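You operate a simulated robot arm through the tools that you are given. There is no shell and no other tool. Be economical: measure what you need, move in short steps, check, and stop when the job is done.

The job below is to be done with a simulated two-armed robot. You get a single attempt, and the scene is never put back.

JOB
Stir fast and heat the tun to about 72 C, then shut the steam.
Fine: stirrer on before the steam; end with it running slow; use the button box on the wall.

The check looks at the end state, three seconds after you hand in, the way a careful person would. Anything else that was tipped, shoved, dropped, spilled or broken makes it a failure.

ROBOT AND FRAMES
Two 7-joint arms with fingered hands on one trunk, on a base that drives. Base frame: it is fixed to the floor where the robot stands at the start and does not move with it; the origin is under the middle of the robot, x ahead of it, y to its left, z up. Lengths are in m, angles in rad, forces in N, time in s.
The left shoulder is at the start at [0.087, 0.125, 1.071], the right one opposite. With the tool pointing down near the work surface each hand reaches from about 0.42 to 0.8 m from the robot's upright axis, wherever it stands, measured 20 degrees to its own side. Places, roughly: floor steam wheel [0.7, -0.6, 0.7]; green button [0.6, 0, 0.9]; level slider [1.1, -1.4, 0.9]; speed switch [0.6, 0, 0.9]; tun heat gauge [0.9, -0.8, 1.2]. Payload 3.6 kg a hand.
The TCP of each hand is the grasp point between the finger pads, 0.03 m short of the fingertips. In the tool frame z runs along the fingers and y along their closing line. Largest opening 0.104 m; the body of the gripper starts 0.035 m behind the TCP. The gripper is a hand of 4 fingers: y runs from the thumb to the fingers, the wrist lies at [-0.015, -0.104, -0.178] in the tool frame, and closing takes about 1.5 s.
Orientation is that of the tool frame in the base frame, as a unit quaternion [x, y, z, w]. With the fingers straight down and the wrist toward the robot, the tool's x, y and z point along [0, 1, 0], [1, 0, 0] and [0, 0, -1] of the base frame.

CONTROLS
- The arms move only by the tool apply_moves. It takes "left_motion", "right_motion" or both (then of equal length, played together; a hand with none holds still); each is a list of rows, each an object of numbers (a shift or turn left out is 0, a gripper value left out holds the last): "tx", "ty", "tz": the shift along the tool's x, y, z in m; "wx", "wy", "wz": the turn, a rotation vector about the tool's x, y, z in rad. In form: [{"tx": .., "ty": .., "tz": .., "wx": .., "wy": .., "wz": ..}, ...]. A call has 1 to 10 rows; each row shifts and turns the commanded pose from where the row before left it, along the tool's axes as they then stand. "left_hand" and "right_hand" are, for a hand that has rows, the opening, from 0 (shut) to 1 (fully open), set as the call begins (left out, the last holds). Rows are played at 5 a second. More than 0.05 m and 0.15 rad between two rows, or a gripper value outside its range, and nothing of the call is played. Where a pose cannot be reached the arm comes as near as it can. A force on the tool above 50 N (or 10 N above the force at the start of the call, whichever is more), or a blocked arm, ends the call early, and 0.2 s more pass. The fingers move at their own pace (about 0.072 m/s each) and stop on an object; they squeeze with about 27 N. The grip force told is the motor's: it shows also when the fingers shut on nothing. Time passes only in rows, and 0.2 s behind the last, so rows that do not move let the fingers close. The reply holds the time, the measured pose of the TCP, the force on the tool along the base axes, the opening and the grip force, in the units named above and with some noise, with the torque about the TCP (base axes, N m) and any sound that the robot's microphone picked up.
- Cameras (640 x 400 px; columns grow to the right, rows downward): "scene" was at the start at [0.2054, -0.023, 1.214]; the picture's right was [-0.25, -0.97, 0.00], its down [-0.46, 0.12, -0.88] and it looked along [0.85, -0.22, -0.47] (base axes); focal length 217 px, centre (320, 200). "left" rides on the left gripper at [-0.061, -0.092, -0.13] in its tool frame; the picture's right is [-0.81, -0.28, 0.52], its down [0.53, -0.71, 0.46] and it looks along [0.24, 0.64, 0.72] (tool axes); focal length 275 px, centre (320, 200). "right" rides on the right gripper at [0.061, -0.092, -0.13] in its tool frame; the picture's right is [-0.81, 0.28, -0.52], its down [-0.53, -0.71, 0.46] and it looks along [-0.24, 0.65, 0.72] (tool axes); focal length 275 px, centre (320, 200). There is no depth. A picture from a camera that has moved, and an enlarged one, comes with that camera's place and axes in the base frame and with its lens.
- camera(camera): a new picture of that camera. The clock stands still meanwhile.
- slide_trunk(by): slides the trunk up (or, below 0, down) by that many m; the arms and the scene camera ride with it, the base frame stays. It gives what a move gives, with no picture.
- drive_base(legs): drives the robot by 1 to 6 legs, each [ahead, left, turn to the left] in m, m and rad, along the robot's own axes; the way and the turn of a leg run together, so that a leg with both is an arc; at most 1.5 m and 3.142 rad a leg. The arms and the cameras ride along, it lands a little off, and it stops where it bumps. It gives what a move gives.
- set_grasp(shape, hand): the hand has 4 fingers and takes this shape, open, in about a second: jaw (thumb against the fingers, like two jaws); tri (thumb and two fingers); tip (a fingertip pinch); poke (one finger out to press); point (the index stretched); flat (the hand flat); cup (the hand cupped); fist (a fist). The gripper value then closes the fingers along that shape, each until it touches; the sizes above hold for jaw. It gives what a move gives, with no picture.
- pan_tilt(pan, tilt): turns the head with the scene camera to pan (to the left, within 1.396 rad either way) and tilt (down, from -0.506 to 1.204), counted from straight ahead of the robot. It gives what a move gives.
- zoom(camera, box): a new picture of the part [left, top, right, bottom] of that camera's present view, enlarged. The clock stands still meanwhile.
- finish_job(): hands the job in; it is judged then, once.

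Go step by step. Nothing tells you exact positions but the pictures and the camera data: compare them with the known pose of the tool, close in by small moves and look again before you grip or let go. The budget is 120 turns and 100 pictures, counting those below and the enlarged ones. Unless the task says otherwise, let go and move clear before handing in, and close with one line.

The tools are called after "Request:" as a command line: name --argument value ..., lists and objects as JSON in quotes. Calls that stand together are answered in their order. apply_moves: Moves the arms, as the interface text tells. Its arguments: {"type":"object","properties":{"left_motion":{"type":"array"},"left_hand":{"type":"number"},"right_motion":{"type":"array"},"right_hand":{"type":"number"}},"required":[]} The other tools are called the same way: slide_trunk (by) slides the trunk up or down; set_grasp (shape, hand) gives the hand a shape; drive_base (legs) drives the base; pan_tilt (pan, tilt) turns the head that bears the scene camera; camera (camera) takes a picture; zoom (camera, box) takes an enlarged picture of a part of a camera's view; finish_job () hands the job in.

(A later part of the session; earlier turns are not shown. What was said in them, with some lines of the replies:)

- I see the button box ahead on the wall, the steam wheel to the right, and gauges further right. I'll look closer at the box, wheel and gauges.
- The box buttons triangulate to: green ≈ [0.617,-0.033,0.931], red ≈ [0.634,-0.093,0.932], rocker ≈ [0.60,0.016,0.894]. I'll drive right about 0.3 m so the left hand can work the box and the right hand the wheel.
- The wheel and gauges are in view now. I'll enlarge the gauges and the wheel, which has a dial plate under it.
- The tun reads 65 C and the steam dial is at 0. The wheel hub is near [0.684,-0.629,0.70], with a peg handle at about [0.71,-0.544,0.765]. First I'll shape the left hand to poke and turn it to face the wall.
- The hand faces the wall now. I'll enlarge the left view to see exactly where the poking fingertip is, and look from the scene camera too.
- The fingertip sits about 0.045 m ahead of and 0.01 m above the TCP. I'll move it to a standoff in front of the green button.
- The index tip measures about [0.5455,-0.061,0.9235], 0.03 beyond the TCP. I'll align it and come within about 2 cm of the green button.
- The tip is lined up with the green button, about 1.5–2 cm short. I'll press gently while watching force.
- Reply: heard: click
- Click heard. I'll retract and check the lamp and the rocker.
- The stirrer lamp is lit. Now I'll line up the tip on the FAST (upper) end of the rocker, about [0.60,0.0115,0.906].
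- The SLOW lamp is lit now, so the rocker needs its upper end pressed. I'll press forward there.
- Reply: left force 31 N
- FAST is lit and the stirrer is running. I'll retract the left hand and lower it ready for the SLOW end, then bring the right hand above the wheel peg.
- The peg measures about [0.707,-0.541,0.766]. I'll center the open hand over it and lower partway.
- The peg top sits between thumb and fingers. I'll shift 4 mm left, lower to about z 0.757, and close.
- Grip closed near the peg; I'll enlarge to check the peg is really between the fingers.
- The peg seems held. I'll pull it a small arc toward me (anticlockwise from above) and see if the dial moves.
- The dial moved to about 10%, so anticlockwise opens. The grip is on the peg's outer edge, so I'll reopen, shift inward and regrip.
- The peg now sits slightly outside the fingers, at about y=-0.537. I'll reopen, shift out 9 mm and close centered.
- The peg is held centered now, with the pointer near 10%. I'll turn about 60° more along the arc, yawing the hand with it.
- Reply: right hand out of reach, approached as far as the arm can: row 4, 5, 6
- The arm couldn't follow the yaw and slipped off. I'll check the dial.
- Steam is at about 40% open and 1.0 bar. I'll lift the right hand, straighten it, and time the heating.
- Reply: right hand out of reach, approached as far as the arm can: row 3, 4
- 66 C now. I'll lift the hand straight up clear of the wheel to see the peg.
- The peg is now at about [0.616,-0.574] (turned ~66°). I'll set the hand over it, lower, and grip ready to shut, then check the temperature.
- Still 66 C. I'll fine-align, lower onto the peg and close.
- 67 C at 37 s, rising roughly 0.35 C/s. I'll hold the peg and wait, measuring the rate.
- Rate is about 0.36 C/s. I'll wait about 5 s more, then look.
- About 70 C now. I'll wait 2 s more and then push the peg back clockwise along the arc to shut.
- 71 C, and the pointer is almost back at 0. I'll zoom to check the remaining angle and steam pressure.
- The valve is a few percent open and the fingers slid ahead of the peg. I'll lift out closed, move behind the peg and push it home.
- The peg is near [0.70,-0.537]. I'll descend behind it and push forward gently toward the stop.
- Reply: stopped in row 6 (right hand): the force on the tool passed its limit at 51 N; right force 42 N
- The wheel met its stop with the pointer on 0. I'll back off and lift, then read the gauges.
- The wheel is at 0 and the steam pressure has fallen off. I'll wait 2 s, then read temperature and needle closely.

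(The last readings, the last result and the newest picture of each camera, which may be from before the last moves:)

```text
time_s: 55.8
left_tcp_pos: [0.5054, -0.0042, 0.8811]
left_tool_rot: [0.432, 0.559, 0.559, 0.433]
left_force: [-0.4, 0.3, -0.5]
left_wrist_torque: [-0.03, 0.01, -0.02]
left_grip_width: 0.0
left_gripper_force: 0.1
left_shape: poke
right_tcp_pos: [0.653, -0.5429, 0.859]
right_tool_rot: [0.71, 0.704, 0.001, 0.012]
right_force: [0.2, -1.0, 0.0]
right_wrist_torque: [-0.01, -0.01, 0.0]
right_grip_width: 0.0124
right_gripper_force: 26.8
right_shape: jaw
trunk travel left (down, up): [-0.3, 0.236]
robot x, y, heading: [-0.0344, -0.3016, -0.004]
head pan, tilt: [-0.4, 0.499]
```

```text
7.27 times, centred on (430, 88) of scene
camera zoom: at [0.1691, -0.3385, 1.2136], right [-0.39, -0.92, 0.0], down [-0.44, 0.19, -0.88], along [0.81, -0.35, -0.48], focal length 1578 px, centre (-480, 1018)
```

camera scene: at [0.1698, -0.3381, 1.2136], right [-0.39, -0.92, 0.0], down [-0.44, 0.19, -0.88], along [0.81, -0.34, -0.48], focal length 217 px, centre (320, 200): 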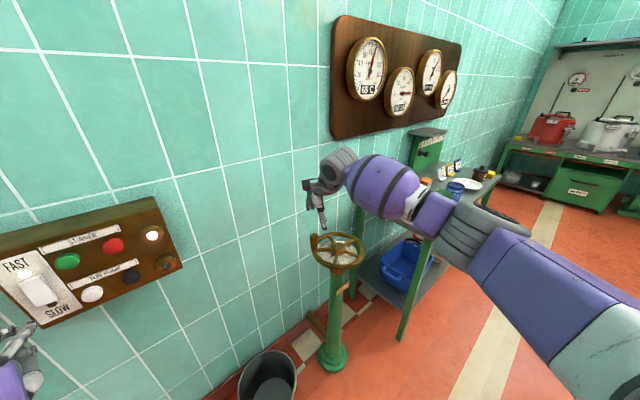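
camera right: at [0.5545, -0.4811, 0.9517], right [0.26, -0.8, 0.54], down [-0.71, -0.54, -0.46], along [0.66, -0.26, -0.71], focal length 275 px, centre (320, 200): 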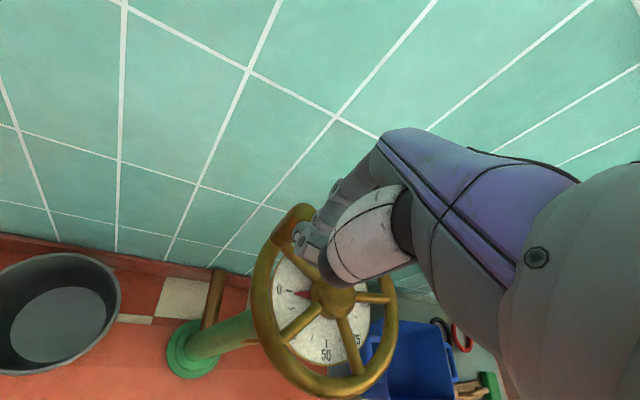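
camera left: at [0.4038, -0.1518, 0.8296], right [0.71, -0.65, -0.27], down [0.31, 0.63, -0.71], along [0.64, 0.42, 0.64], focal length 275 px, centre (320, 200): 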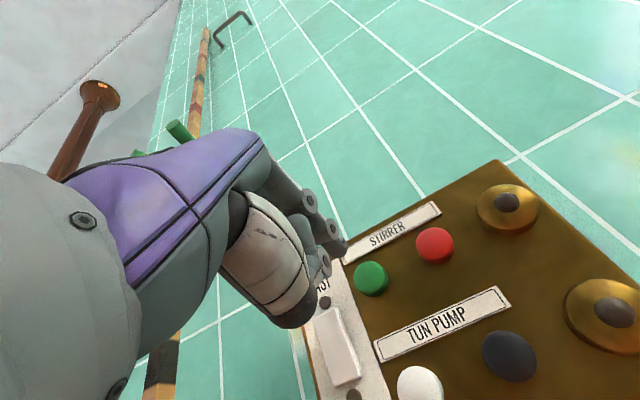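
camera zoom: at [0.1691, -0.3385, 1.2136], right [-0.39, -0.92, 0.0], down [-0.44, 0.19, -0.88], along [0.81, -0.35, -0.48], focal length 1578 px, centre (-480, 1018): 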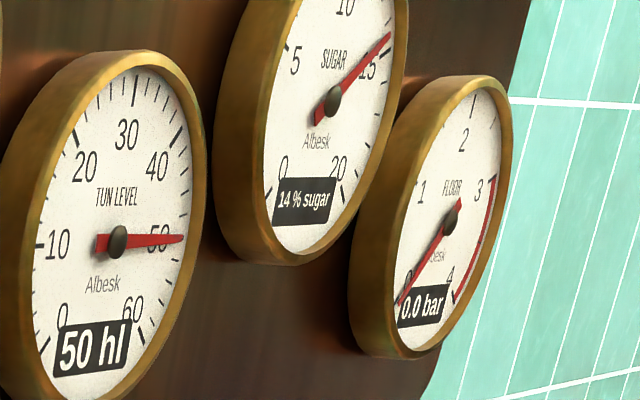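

Steady at 71 C with steam at 0.0 bar. I'll give one short extra shot to reach 72, going back over the peg with the hand open.

Request:
apply_moves --right_motion '[{"ty": 0.027, "tx": 0.003}, {"ty": 0.026, "tx": 0.002}, {}, {}, {}, {"tz": 0.035}, {"tz": 0.035}, {"tz": 0.03}, {}]' --right_hand 0.95

Request:
apply_moves --right_motion '[{}, {}, {}, {}, {}, {}, {}]' --right_hand 0.1

Request:
zoom --camera "right" --box '[250, 190, 450, 400]'

Request:
zoom --camera "scene" --box '[340, 20, 450, 130]'

```text
time_s: 57.8
left_tcp_pos: [0.5061, -0.0044, 0.8812]
left_tool_rot: [0.432, 0.56, 0.56, 0.432]
left_force: [0.8, 0.6, 0.1]
left_wrist_torque: [0.03, -0.03, 0.02]
left_grip_width: 0.0
left_gripper_force: 0.0
left_shape: poke
right_tcp_pos: [0.7068, -0.5386, 0.7604]
right_tool_rot: [0.71, 0.704, 0.0, 0.012]
right_force: [0.1, -0.9, -0.2]
right_wrist_torque: [-0.01, -0.04, 0.0]
right_grip_width: 0.0983
right_gripper_force: 0.0
right_shape: jaw
trunk travel left (down, up): [-0.3, 0.236]
robot x, y, heading: [-0.0349, -0.3012, -0.006]
head pan, tilt: [-0.4, 0.499]
```

```text
time_s: 59.4
left_tcp_pos: [0.506, -0.0031, 0.8817]
left_tool_rot: [0.432, 0.559, 0.56, 0.432]
left_force: [0.2, 0.3, -0.2]
left_wrist_torque: [0.01, 0.04, -0.01]
left_grip_width: 0.0
left_gripper_force: 0.0
left_shape: poke
right_tcp_pos: [0.7075, -0.5386, 0.7601]
right_tool_rot: [0.71, 0.704, -0.001, 0.012]
right_force: [-3.2, 3.2, -0.9]
right_wrist_torque: [0.1, 0.07, 0.05]
right_grip_width: 0.018
right_gripper_force: 26.9
right_shape: jaw
trunk travel left (down, up): [-0.3, 0.236]
robot x, y, heading: [-0.0305, -0.3004, -0.005]
head pan, tilt: [-0.4, 0.499]
```

```text
1.90 times, centred on (350, 295) of right
camera zoom: at [0.6148, -0.4736, 0.8886], right [0.26, -0.8, 0.54], down [-0.71, -0.54, -0.46], along [0.65, -0.26, -0.71], focal length 524 px, centre (263, 19)
```

zoom: 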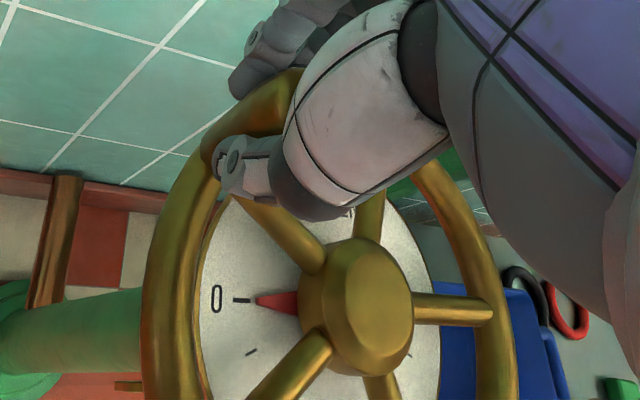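

```text
3.64 times, centred on (395, 75) of scene
camera zoom: at [0.1689, -0.3383, 1.2136], right [-0.39, -0.92, 0.0], down [-0.44, 0.19, -0.88], along [0.81, -0.35, -0.48], focal length 789 px, centre (47, 654)
```

zoom: 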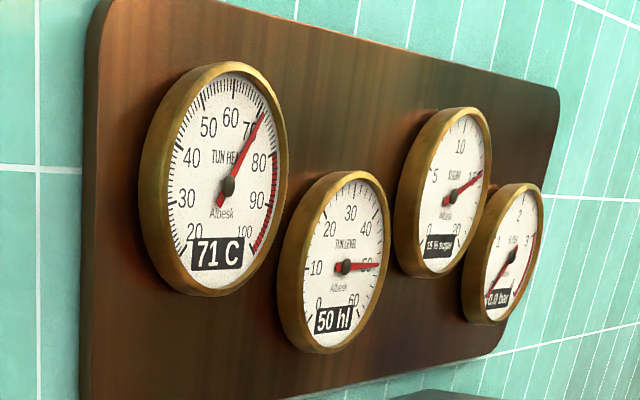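

Good centered grip on the peg. I'll open about 40° of arc and look at the dial.

Request:
apply_moves --right_motion '[{"ty": -0.016, "tx": 0.0027}, {"ty": -0.0163}, {"ty": -0.016, "tx": -0.003}, {"ty": -0.0153, "tx": -0.0056}, {}, {}, {}, {}, {}]'

Request:
zoom --camera "right" --box '[250, 190, 450, 400]'

Request:
zoom --camera "scene" --box '[340, 20, 450, 130]'

```text
time_s: 61.4
left_tcp_pos: [0.5054, -0.003, 0.881]
left_tool_rot: [0.432, 0.56, 0.559, 0.432]
left_force: [-0.6, -0.1, 0.1]
left_wrist_torque: [0.04, 0.0, 0.0]
left_grip_width: 0.0003
left_gripper_force: 0.0
left_shape: poke
right_tcp_pos: [0.6423, -0.5386, 0.7591]
right_tool_rot: [0.709, 0.705, -0.001, 0.01]
right_force: [-6.5, 24.0, -9.2]
right_wrist_torque: [0.67, 0.02, 0.38]
right_grip_width: 0.0169
right_gripper_force: 27.1
right_shape: jaw
trunk travel left (down, up): [-0.3, 0.236]
robot x, y, heading: [-0.0305, -0.3005, -0.008]
head pan, tilt: [-0.4, 0.499]
```

```text
1.90 times, centred on (350, 295) of right
camera zoom: at [0.5502, -0.4748, 0.8883], right [0.26, -0.8, 0.53], down [-0.71, -0.54, -0.46], along [0.65, -0.26, -0.71], focal length 524 px, centre (263, 19)
```

zoom: 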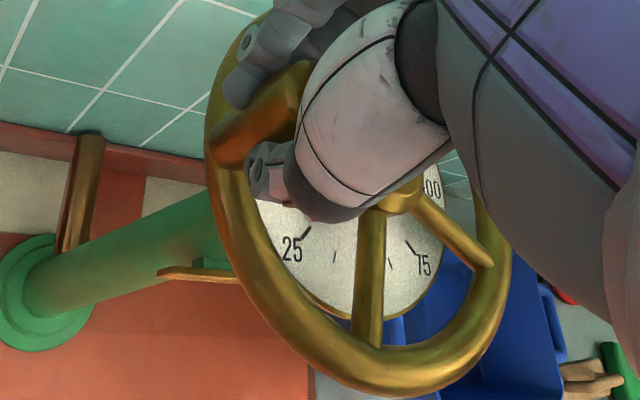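

```text
3.64 times, centred on (395, 75) of scene
camera zoom: at [0.1693, -0.3366, 1.2135], right [-0.39, -0.92, 0.0], down [-0.44, 0.19, -0.88], along [0.81, -0.35, -0.48], focal length 789 px, centre (47, 654)
```

zoom: 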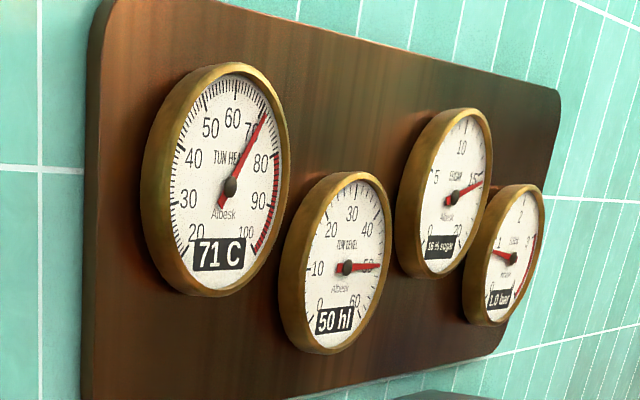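

Open about 20%, 1.0 bar. I'll wait 2 s more and read.

Request:
apply_moves --right_motion '[{}, {}, {}, {}, {}, {}, {}, {}, {}]'

Request:
zoom --camera "scene" --box '[340, 20, 450, 130]'

```text
time_s: 63.4
left_tcp_pos: [0.5063, -0.0016, 0.8807]
left_tool_rot: [0.433, 0.56, 0.558, 0.433]
left_force: [-0.2, 0.2, 0.1]
left_wrist_torque: [-0.02, 0.03, 0.02]
left_grip_width: 0.0
left_gripper_force: 0.0
left_shape: poke
right_tcp_pos: [0.6438, -0.5396, 0.7594]
right_tool_rot: [0.708, 0.706, -0.001, 0.01]
right_force: [-7.6, 24.1, -10.8]
right_wrist_torque: [0.65, 0.1, 0.38]
right_grip_width: 0.0168
right_gripper_force: 26.6
right_shape: jaw
trunk travel left (down, up): [-0.3, 0.236]
robot x, y, heading: [-0.0331, -0.3032, -0.004]
head pan, tilt: [-0.4, 0.499]
```

```text
3.64 times, centred on (395, 75) of scene
camera zoom: at [0.1695, -0.3367, 1.2135], right [-0.39, -0.92, 0.0], down [-0.44, 0.19, -0.88], along [0.81, -0.35, -0.48], focal length 789 px, centre (47, 654)
```

zoom: 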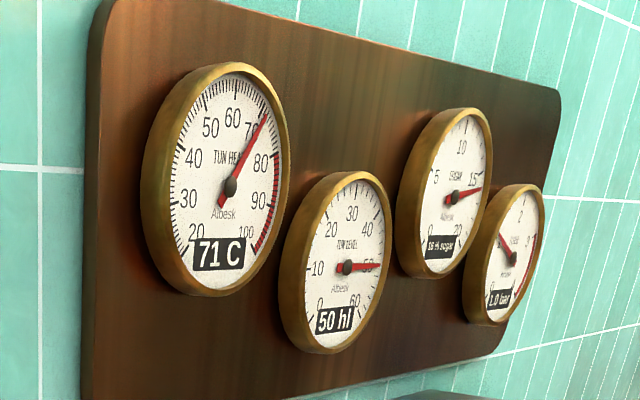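

Still 71; slow rise. I'll wait another 1.6 s and read again.

Request:
apply_moves --right_motion '[{}, {}, {}, {}, {}, {}, {}]'

Request:
zoom --camera "scene" --box '[340, 20, 450, 130]'

```text
time_s: 65.0
left_tcp_pos: [0.5063, -0.0029, 0.8806]
left_tool_rot: [0.432, 0.561, 0.558, 0.433]
left_force: [0.1, 0.1, -0.3]
left_wrist_torque: [-0.04, -0.01, -0.01]
left_grip_width: 0.0001
left_gripper_force: 0.1
left_shape: poke
right_tcp_pos: [0.6434, -0.5401, 0.7605]
right_tool_rot: [0.708, 0.706, 0.0, 0.011]
right_force: [-5.6, 24.9, -11.7]
right_wrist_torque: [0.66, 0.09, 0.42]
right_grip_width: 0.0169
right_gripper_force: 27.0
right_shape: jaw
trunk travel left (down, up): [-0.3, 0.236]
robot x, y, heading: [-0.0333, -0.3014, -0.004]
head pan, tilt: [-0.4, 0.499]
```

```text
3.64 times, centred on (395, 75) of scene
camera zoom: at [0.1695, -0.3367, 1.2135], right [-0.39, -0.92, 0.0], down [-0.44, 0.19, -0.88], along [0.81, -0.35, -0.48], focal length 789 px, centre (47, 654)
```

zoom: 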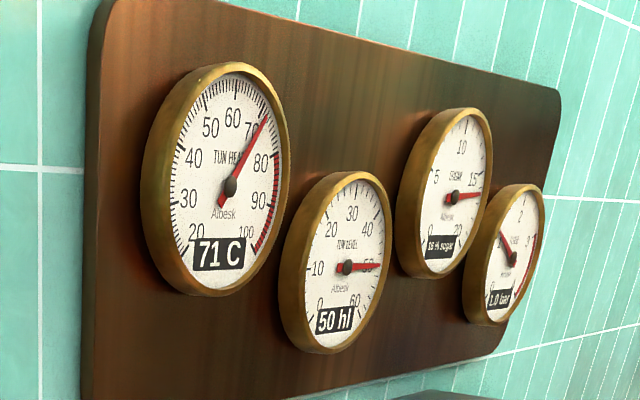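

Nearly there; another 1.6 s.

Request:
apply_moves --right_motion '[{}, {}, {}, {}, {}, {}, {}]'

Request:
zoom --camera "scene" --box '[340, 20, 450, 130]'

```text
time_s: 66.6
left_tcp_pos: [0.5063, -0.0024, 0.8805]
left_tool_rot: [0.433, 0.56, 0.558, 0.433]
left_force: [-0.7, -0.1, -0.4]
left_wrist_torque: [0.01, -0.02, 0.03]
left_grip_width: 0.0002
left_gripper_force: 0.1
left_shape: poke
right_tcp_pos: [0.6426, -0.5392, 0.7593]
right_tool_rot: [0.709, 0.705, 0.0, 0.01]
right_force: [-6.5, 23.6, -12.4]
right_wrist_torque: [0.69, 0.08, 0.41]
right_grip_width: 0.0167
right_gripper_force: 26.5
right_shape: jaw
trunk travel left (down, up): [-0.3, 0.236]
robot x, y, heading: [-0.0307, -0.3051, -0.003]
head pan, tilt: [-0.4, 0.499]
```

```text
3.64 times, centred on (395, 75) of scene
camera zoom: at [0.1696, -0.3367, 1.2135], right [-0.39, -0.92, 0.0], down [-0.44, 0.19, -0.88], along [0.81, -0.35, -0.48], focal length 789 px, centre (47, 654)
```

zoom: 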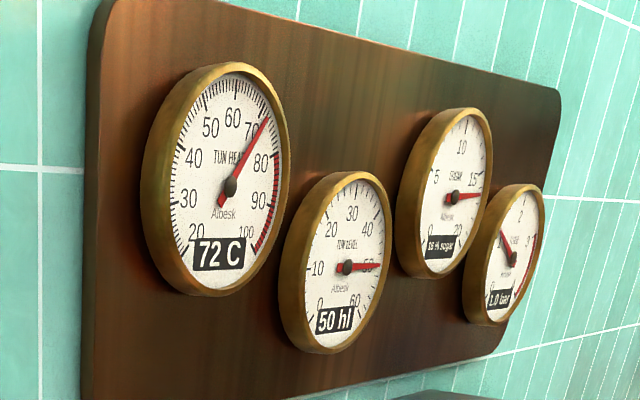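

72 C reached. I'll push the peg back to shut.

Request:
apply_moves --right_motion '[{"ty": 0.0153, "tx": 0.0056}, {"ty": 0.016, "tx": 0.003}, {"ty": 0.0163}, {"ty": 0.016, "tx": -0.0027}, {"ty": 0.005, "tx": -0.001}]'

Request:
zoom --camera "right" --box '[250, 190, 450, 400]'

```text
time_s: 67.8
left_tcp_pos: [0.5056, -0.0053, 0.8827]
left_tool_rot: [0.433, 0.559, 0.559, 0.432]
left_force: [0.4, 0.4, 0.5]
left_wrist_torque: [-0.01, 0.02, -0.01]
left_grip_width: 0.0
left_gripper_force: 0.0
left_shape: poke
right_tcp_pos: [0.712, -0.5386, 0.7603]
right_tool_rot: [0.711, 0.704, -0.002, 0.012]
right_force: [-20.2, 6.8, -5.0]
right_wrist_torque: [0.18, 0.63, -0.03]
right_grip_width: 0.0169
right_gripper_force: 26.7
right_shape: jaw
trunk travel left (down, up): [-0.3, 0.236]
robot x, y, heading: [-0.0335, -0.3014, -0.01]
head pan, tilt: [-0.4, 0.499]
```

```text
1.90 times, centred on (350, 295) of right
camera zoom: at [0.62, -0.474, 0.8898], right [0.26, -0.8, 0.54], down [-0.71, -0.53, -0.46], along [0.65, -0.26, -0.71], focal length 524 px, centre (263, 19)
```

zoom: 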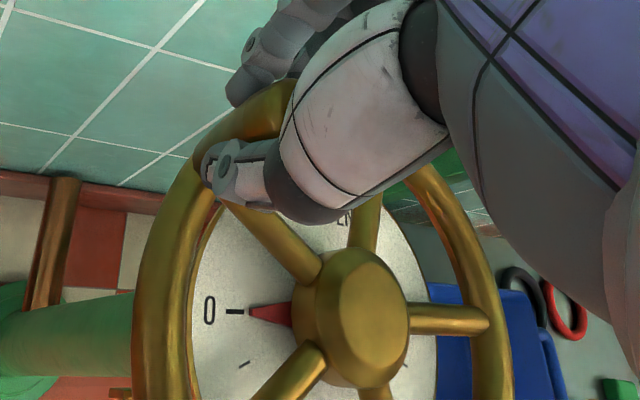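

Shut against the stop at 0. I'll release and lift the right hand while moving the left fingertip up to the SLOW end of the rocker.

Request:
apply_moves --right_motion '[{}, {}, {}, {}, {"tz": -0.03}, {"tz": -0.04}, {"tz": -0.04}, {"ty": -0.04}, {"ty": -0.04}, {}]' --right_hand 0.9 --left_motion '[{"ty": -0.006}, {"tz": 0.02}, {"tz": 0.02}, {}, {}, {}, {}, {}, {}, {}]'

Request:
zoom --camera "left" --box '[230, 150, 430, 330]'

Request:
camera --camera "scene"

Request:
camera --camera "right"

```text
time_s: 70.0
left_tcp_pos: [0.5465, 0.0073, 0.876]
left_tool_rot: [0.432, 0.559, 0.56, 0.433]
left_force: [1.1, 0.0, 0.3]
left_wrist_torque: [-0.01, 0.0, -0.01]
left_grip_width: 0.0
left_gripper_force: 0.0
left_shape: poke
right_tcp_pos: [0.6312, -0.5359, 0.8689]
right_tool_rot: [0.71, 0.704, 0.0, 0.013]
right_force: [0.5, 0.5, -0.5]
right_wrist_torque: [0.0, 0.01, 0.03]
right_grip_width: 0.0937
right_gripper_force: 0.1
right_shape: jaw
trunk travel left (down, up): [-0.3, 0.236]
robot x, y, heading: [-0.0329, -0.299, -0.007]
head pan, tilt: [-0.4, 0.499]
```

```text
2.22 times, centred on (330, 240) of left
camera zoom: at [0.435, -0.0845, 0.783], right [0.7, -0.65, -0.28], down [0.31, 0.63, -0.71], along [0.64, 0.42, 0.64], focal length 612 px, centre (298, 111)
```

zoom: 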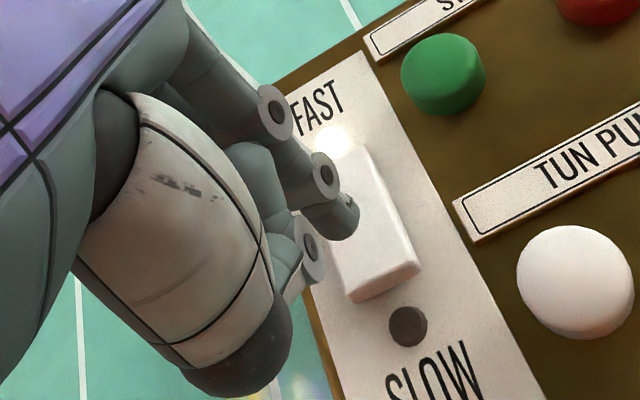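

```text
20 pictures are left
camera scene: at [0.1693, -0.3384, 1.2135], right [-0.39, -0.92, 0.0], down [-0.44, 0.19, -0.88], along [0.81, -0.35, -0.48], focal length 217 px, centre (320, 200)
```

scene: 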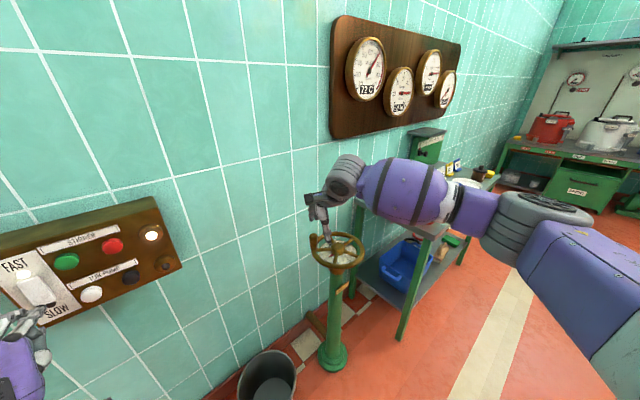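

```text
19 pictures are left
camera right: at [0.5385, -0.4708, 0.997], right [0.26, -0.8, 0.54], down [-0.71, -0.53, -0.46], along [0.65, -0.26, -0.71], focal length 275 px, centre (320, 200)
```

right: 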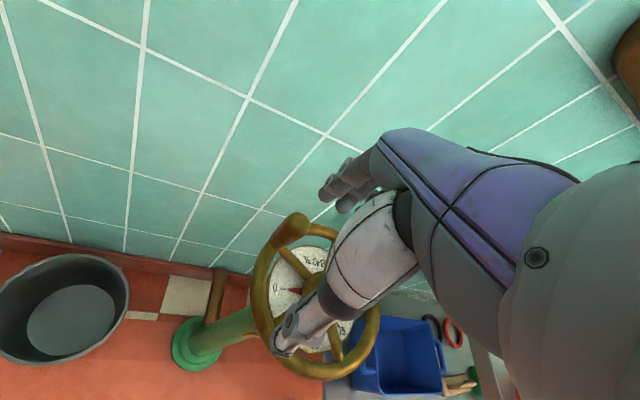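

The tip is aligned with the lower (SLOW) end. I'll press.

Request:
apply_moves --left_motion '[{"tz": 0.012, "tx": 0.002}, {"tz": 0.008}, {"tz": 0.005}, {"tz": 0.004}]'

Request:
zoom --camera "left" --box '[230, 150, 430, 330]'

```text
time_s: 71.0
left_tcp_pos: [0.5684, 0.0135, 0.8752]
left_tool_rot: [0.433, 0.559, 0.559, 0.433]
left_force: [-36.3, -8.0, -3.5]
left_wrist_torque: [0.01, 0.04, -0.12]
left_grip_width: 0.0
left_gripper_force: 0.1
left_shape: poke
right_tcp_pos: [0.6274, -0.5368, 0.8701]
right_tool_rot: [0.709, 0.705, 0.002, 0.013]
right_force: [0.5, -0.2, -0.6]
right_wrist_torque: [0.0, -0.01, 0.0]
right_grip_width: 0.0933
right_gripper_force: 0.0
right_shape: jaw
trunk travel left (down, up): [-0.3, 0.236]
robot x, y, heading: [-0.0307, -0.3011, -0.01]
head pan, tilt: [-0.4, 0.499]
```

```text
2.22 times, centred on (330, 240) of left
camera zoom: at [0.4575, -0.0772, 0.7833], right [0.7, -0.65, -0.27], down [0.31, 0.63, -0.71], along [0.64, 0.42, 0.65], focal length 612 px, centre (298, 111)
```

zoom: 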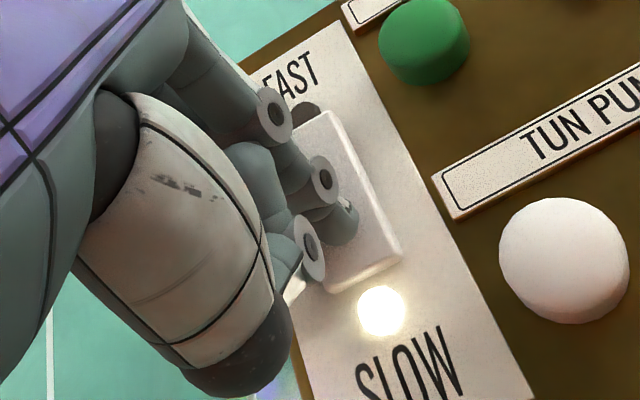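

SLOW is lit. I'll retract the left hand, raise the right hand clear, and do a last check.

Request:
apply_moves --left_motion '[{"tz": -0.02}, {"tz": -0.03}, {"tz": -0.03}, {"tz": -0.02}, {}, {}]' --right_motion '[{"tz": -0.03}, {"tz": -0.03}, {"ty": -0.03}, {}, {}, {}]'

Request:
camera --camera "scene"

Request:
zoom --camera "scene" --box '[340, 20, 460, 130]'

Request:
zoom --camera "scene" --box '[0, 180, 200, 340]'

Request:
zoom --camera "right" --box '[230, 180, 400, 350]'

```text
time_s: 72.4
left_tcp_pos: [0.4751, -0.0096, 0.8758]
left_tool_rot: [0.432, 0.56, 0.56, 0.432]
left_force: [0.8, 0.0, 0.2]
left_wrist_torque: [0.0, -0.02, -0.03]
left_grip_width: 0.0001
left_gripper_force: 0.1
left_shape: poke
right_tcp_pos: [0.6001, -0.5356, 0.9282]
right_tool_rot: [0.71, 0.704, -0.001, 0.012]
right_force: [-0.6, 0.2, 0.0]
right_wrist_torque: [0.0, -0.01, 0.01]
right_grip_width: 0.0934
right_gripper_force: 0.0
right_shape: jaw
trunk travel left (down, up): [-0.3, 0.236]
robot x, y, heading: [-0.0299, -0.3028, -0.005]
head pan, tilt: [-0.4, 0.499]
```

```text
17 pictures are left
camera scene: at [0.1691, -0.3385, 1.2136], right [-0.39, -0.92, 0.0], down [-0.44, 0.19, -0.88], along [0.81, -0.35, -0.48], focal length 217 px, centre (320, 200)
```

scene: 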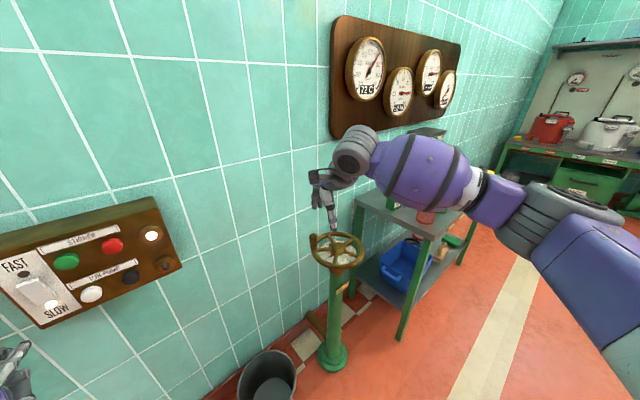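

```text
3.64 times, centred on (400, 75) of scene
camera zoom: at [0.1691, -0.3385, 1.2136], right [-0.39, -0.92, 0.0], down [-0.44, 0.19, -0.88], along [0.81, -0.35, -0.48], focal length 789 px, centre (29, 654)
```

zoom: 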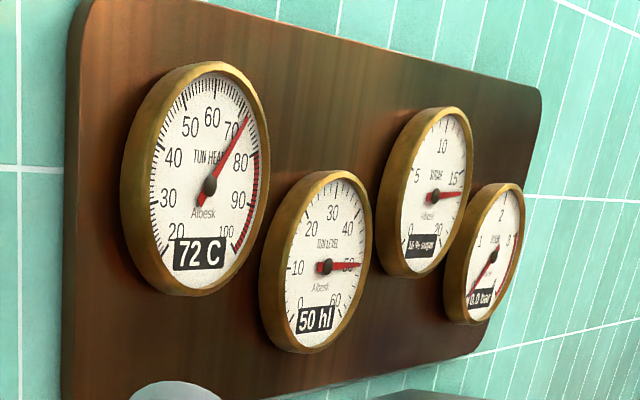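

```text
2.50 times, centred on (100, 260) of scene
camera zoom: at [0.1691, -0.3385, 1.2136], right [-0.39, -0.92, 0.0], down [-0.44, 0.19, -0.88], along [0.81, -0.35, -0.48], focal length 542 px, centre (870, 50)
```

zoom: 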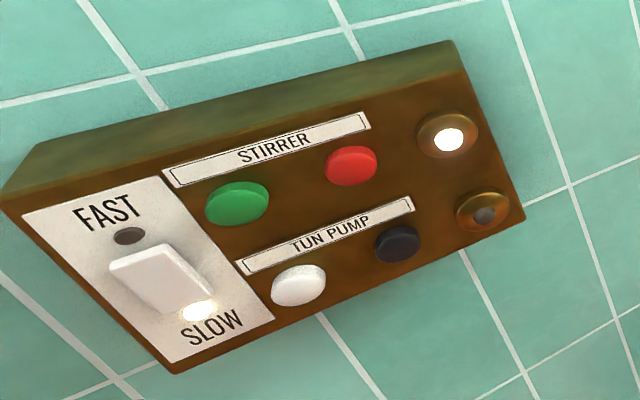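

```text
2.35 times, centred on (315, 265) of right
camera zoom: at [0.5079, -0.4699, 1.0567], right [0.26, -0.8, 0.54], down [-0.71, -0.53, -0.46], along [0.65, -0.26, -0.71], focal length 648 px, centre (332, 47)
```

zoom: 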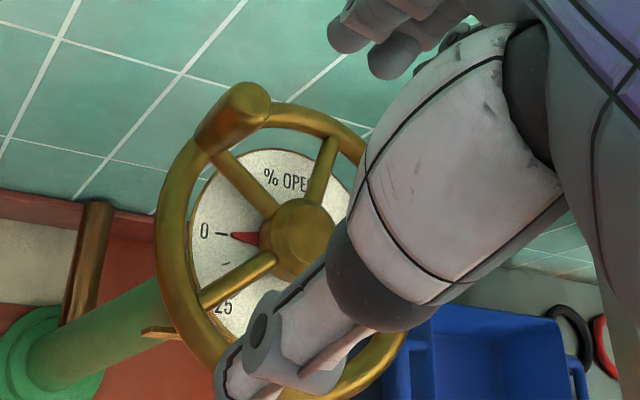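

The tun reads 72 C, the steam is at 0 (0.0 bar), the stirrer lamp is on with SLOW lit, the pump is untouched, and both hands are clear. I'm handing in.

Request:
finish_job

```text
The job is handed in.
```

The tun was heated to 72 C on fast stir, then the steam was shut (wheel at 0, gauge at 0.0 bar) and the stirrer left running slow. The first heat settled at 71 C, so I opened the steam briefly once more to reach 72.
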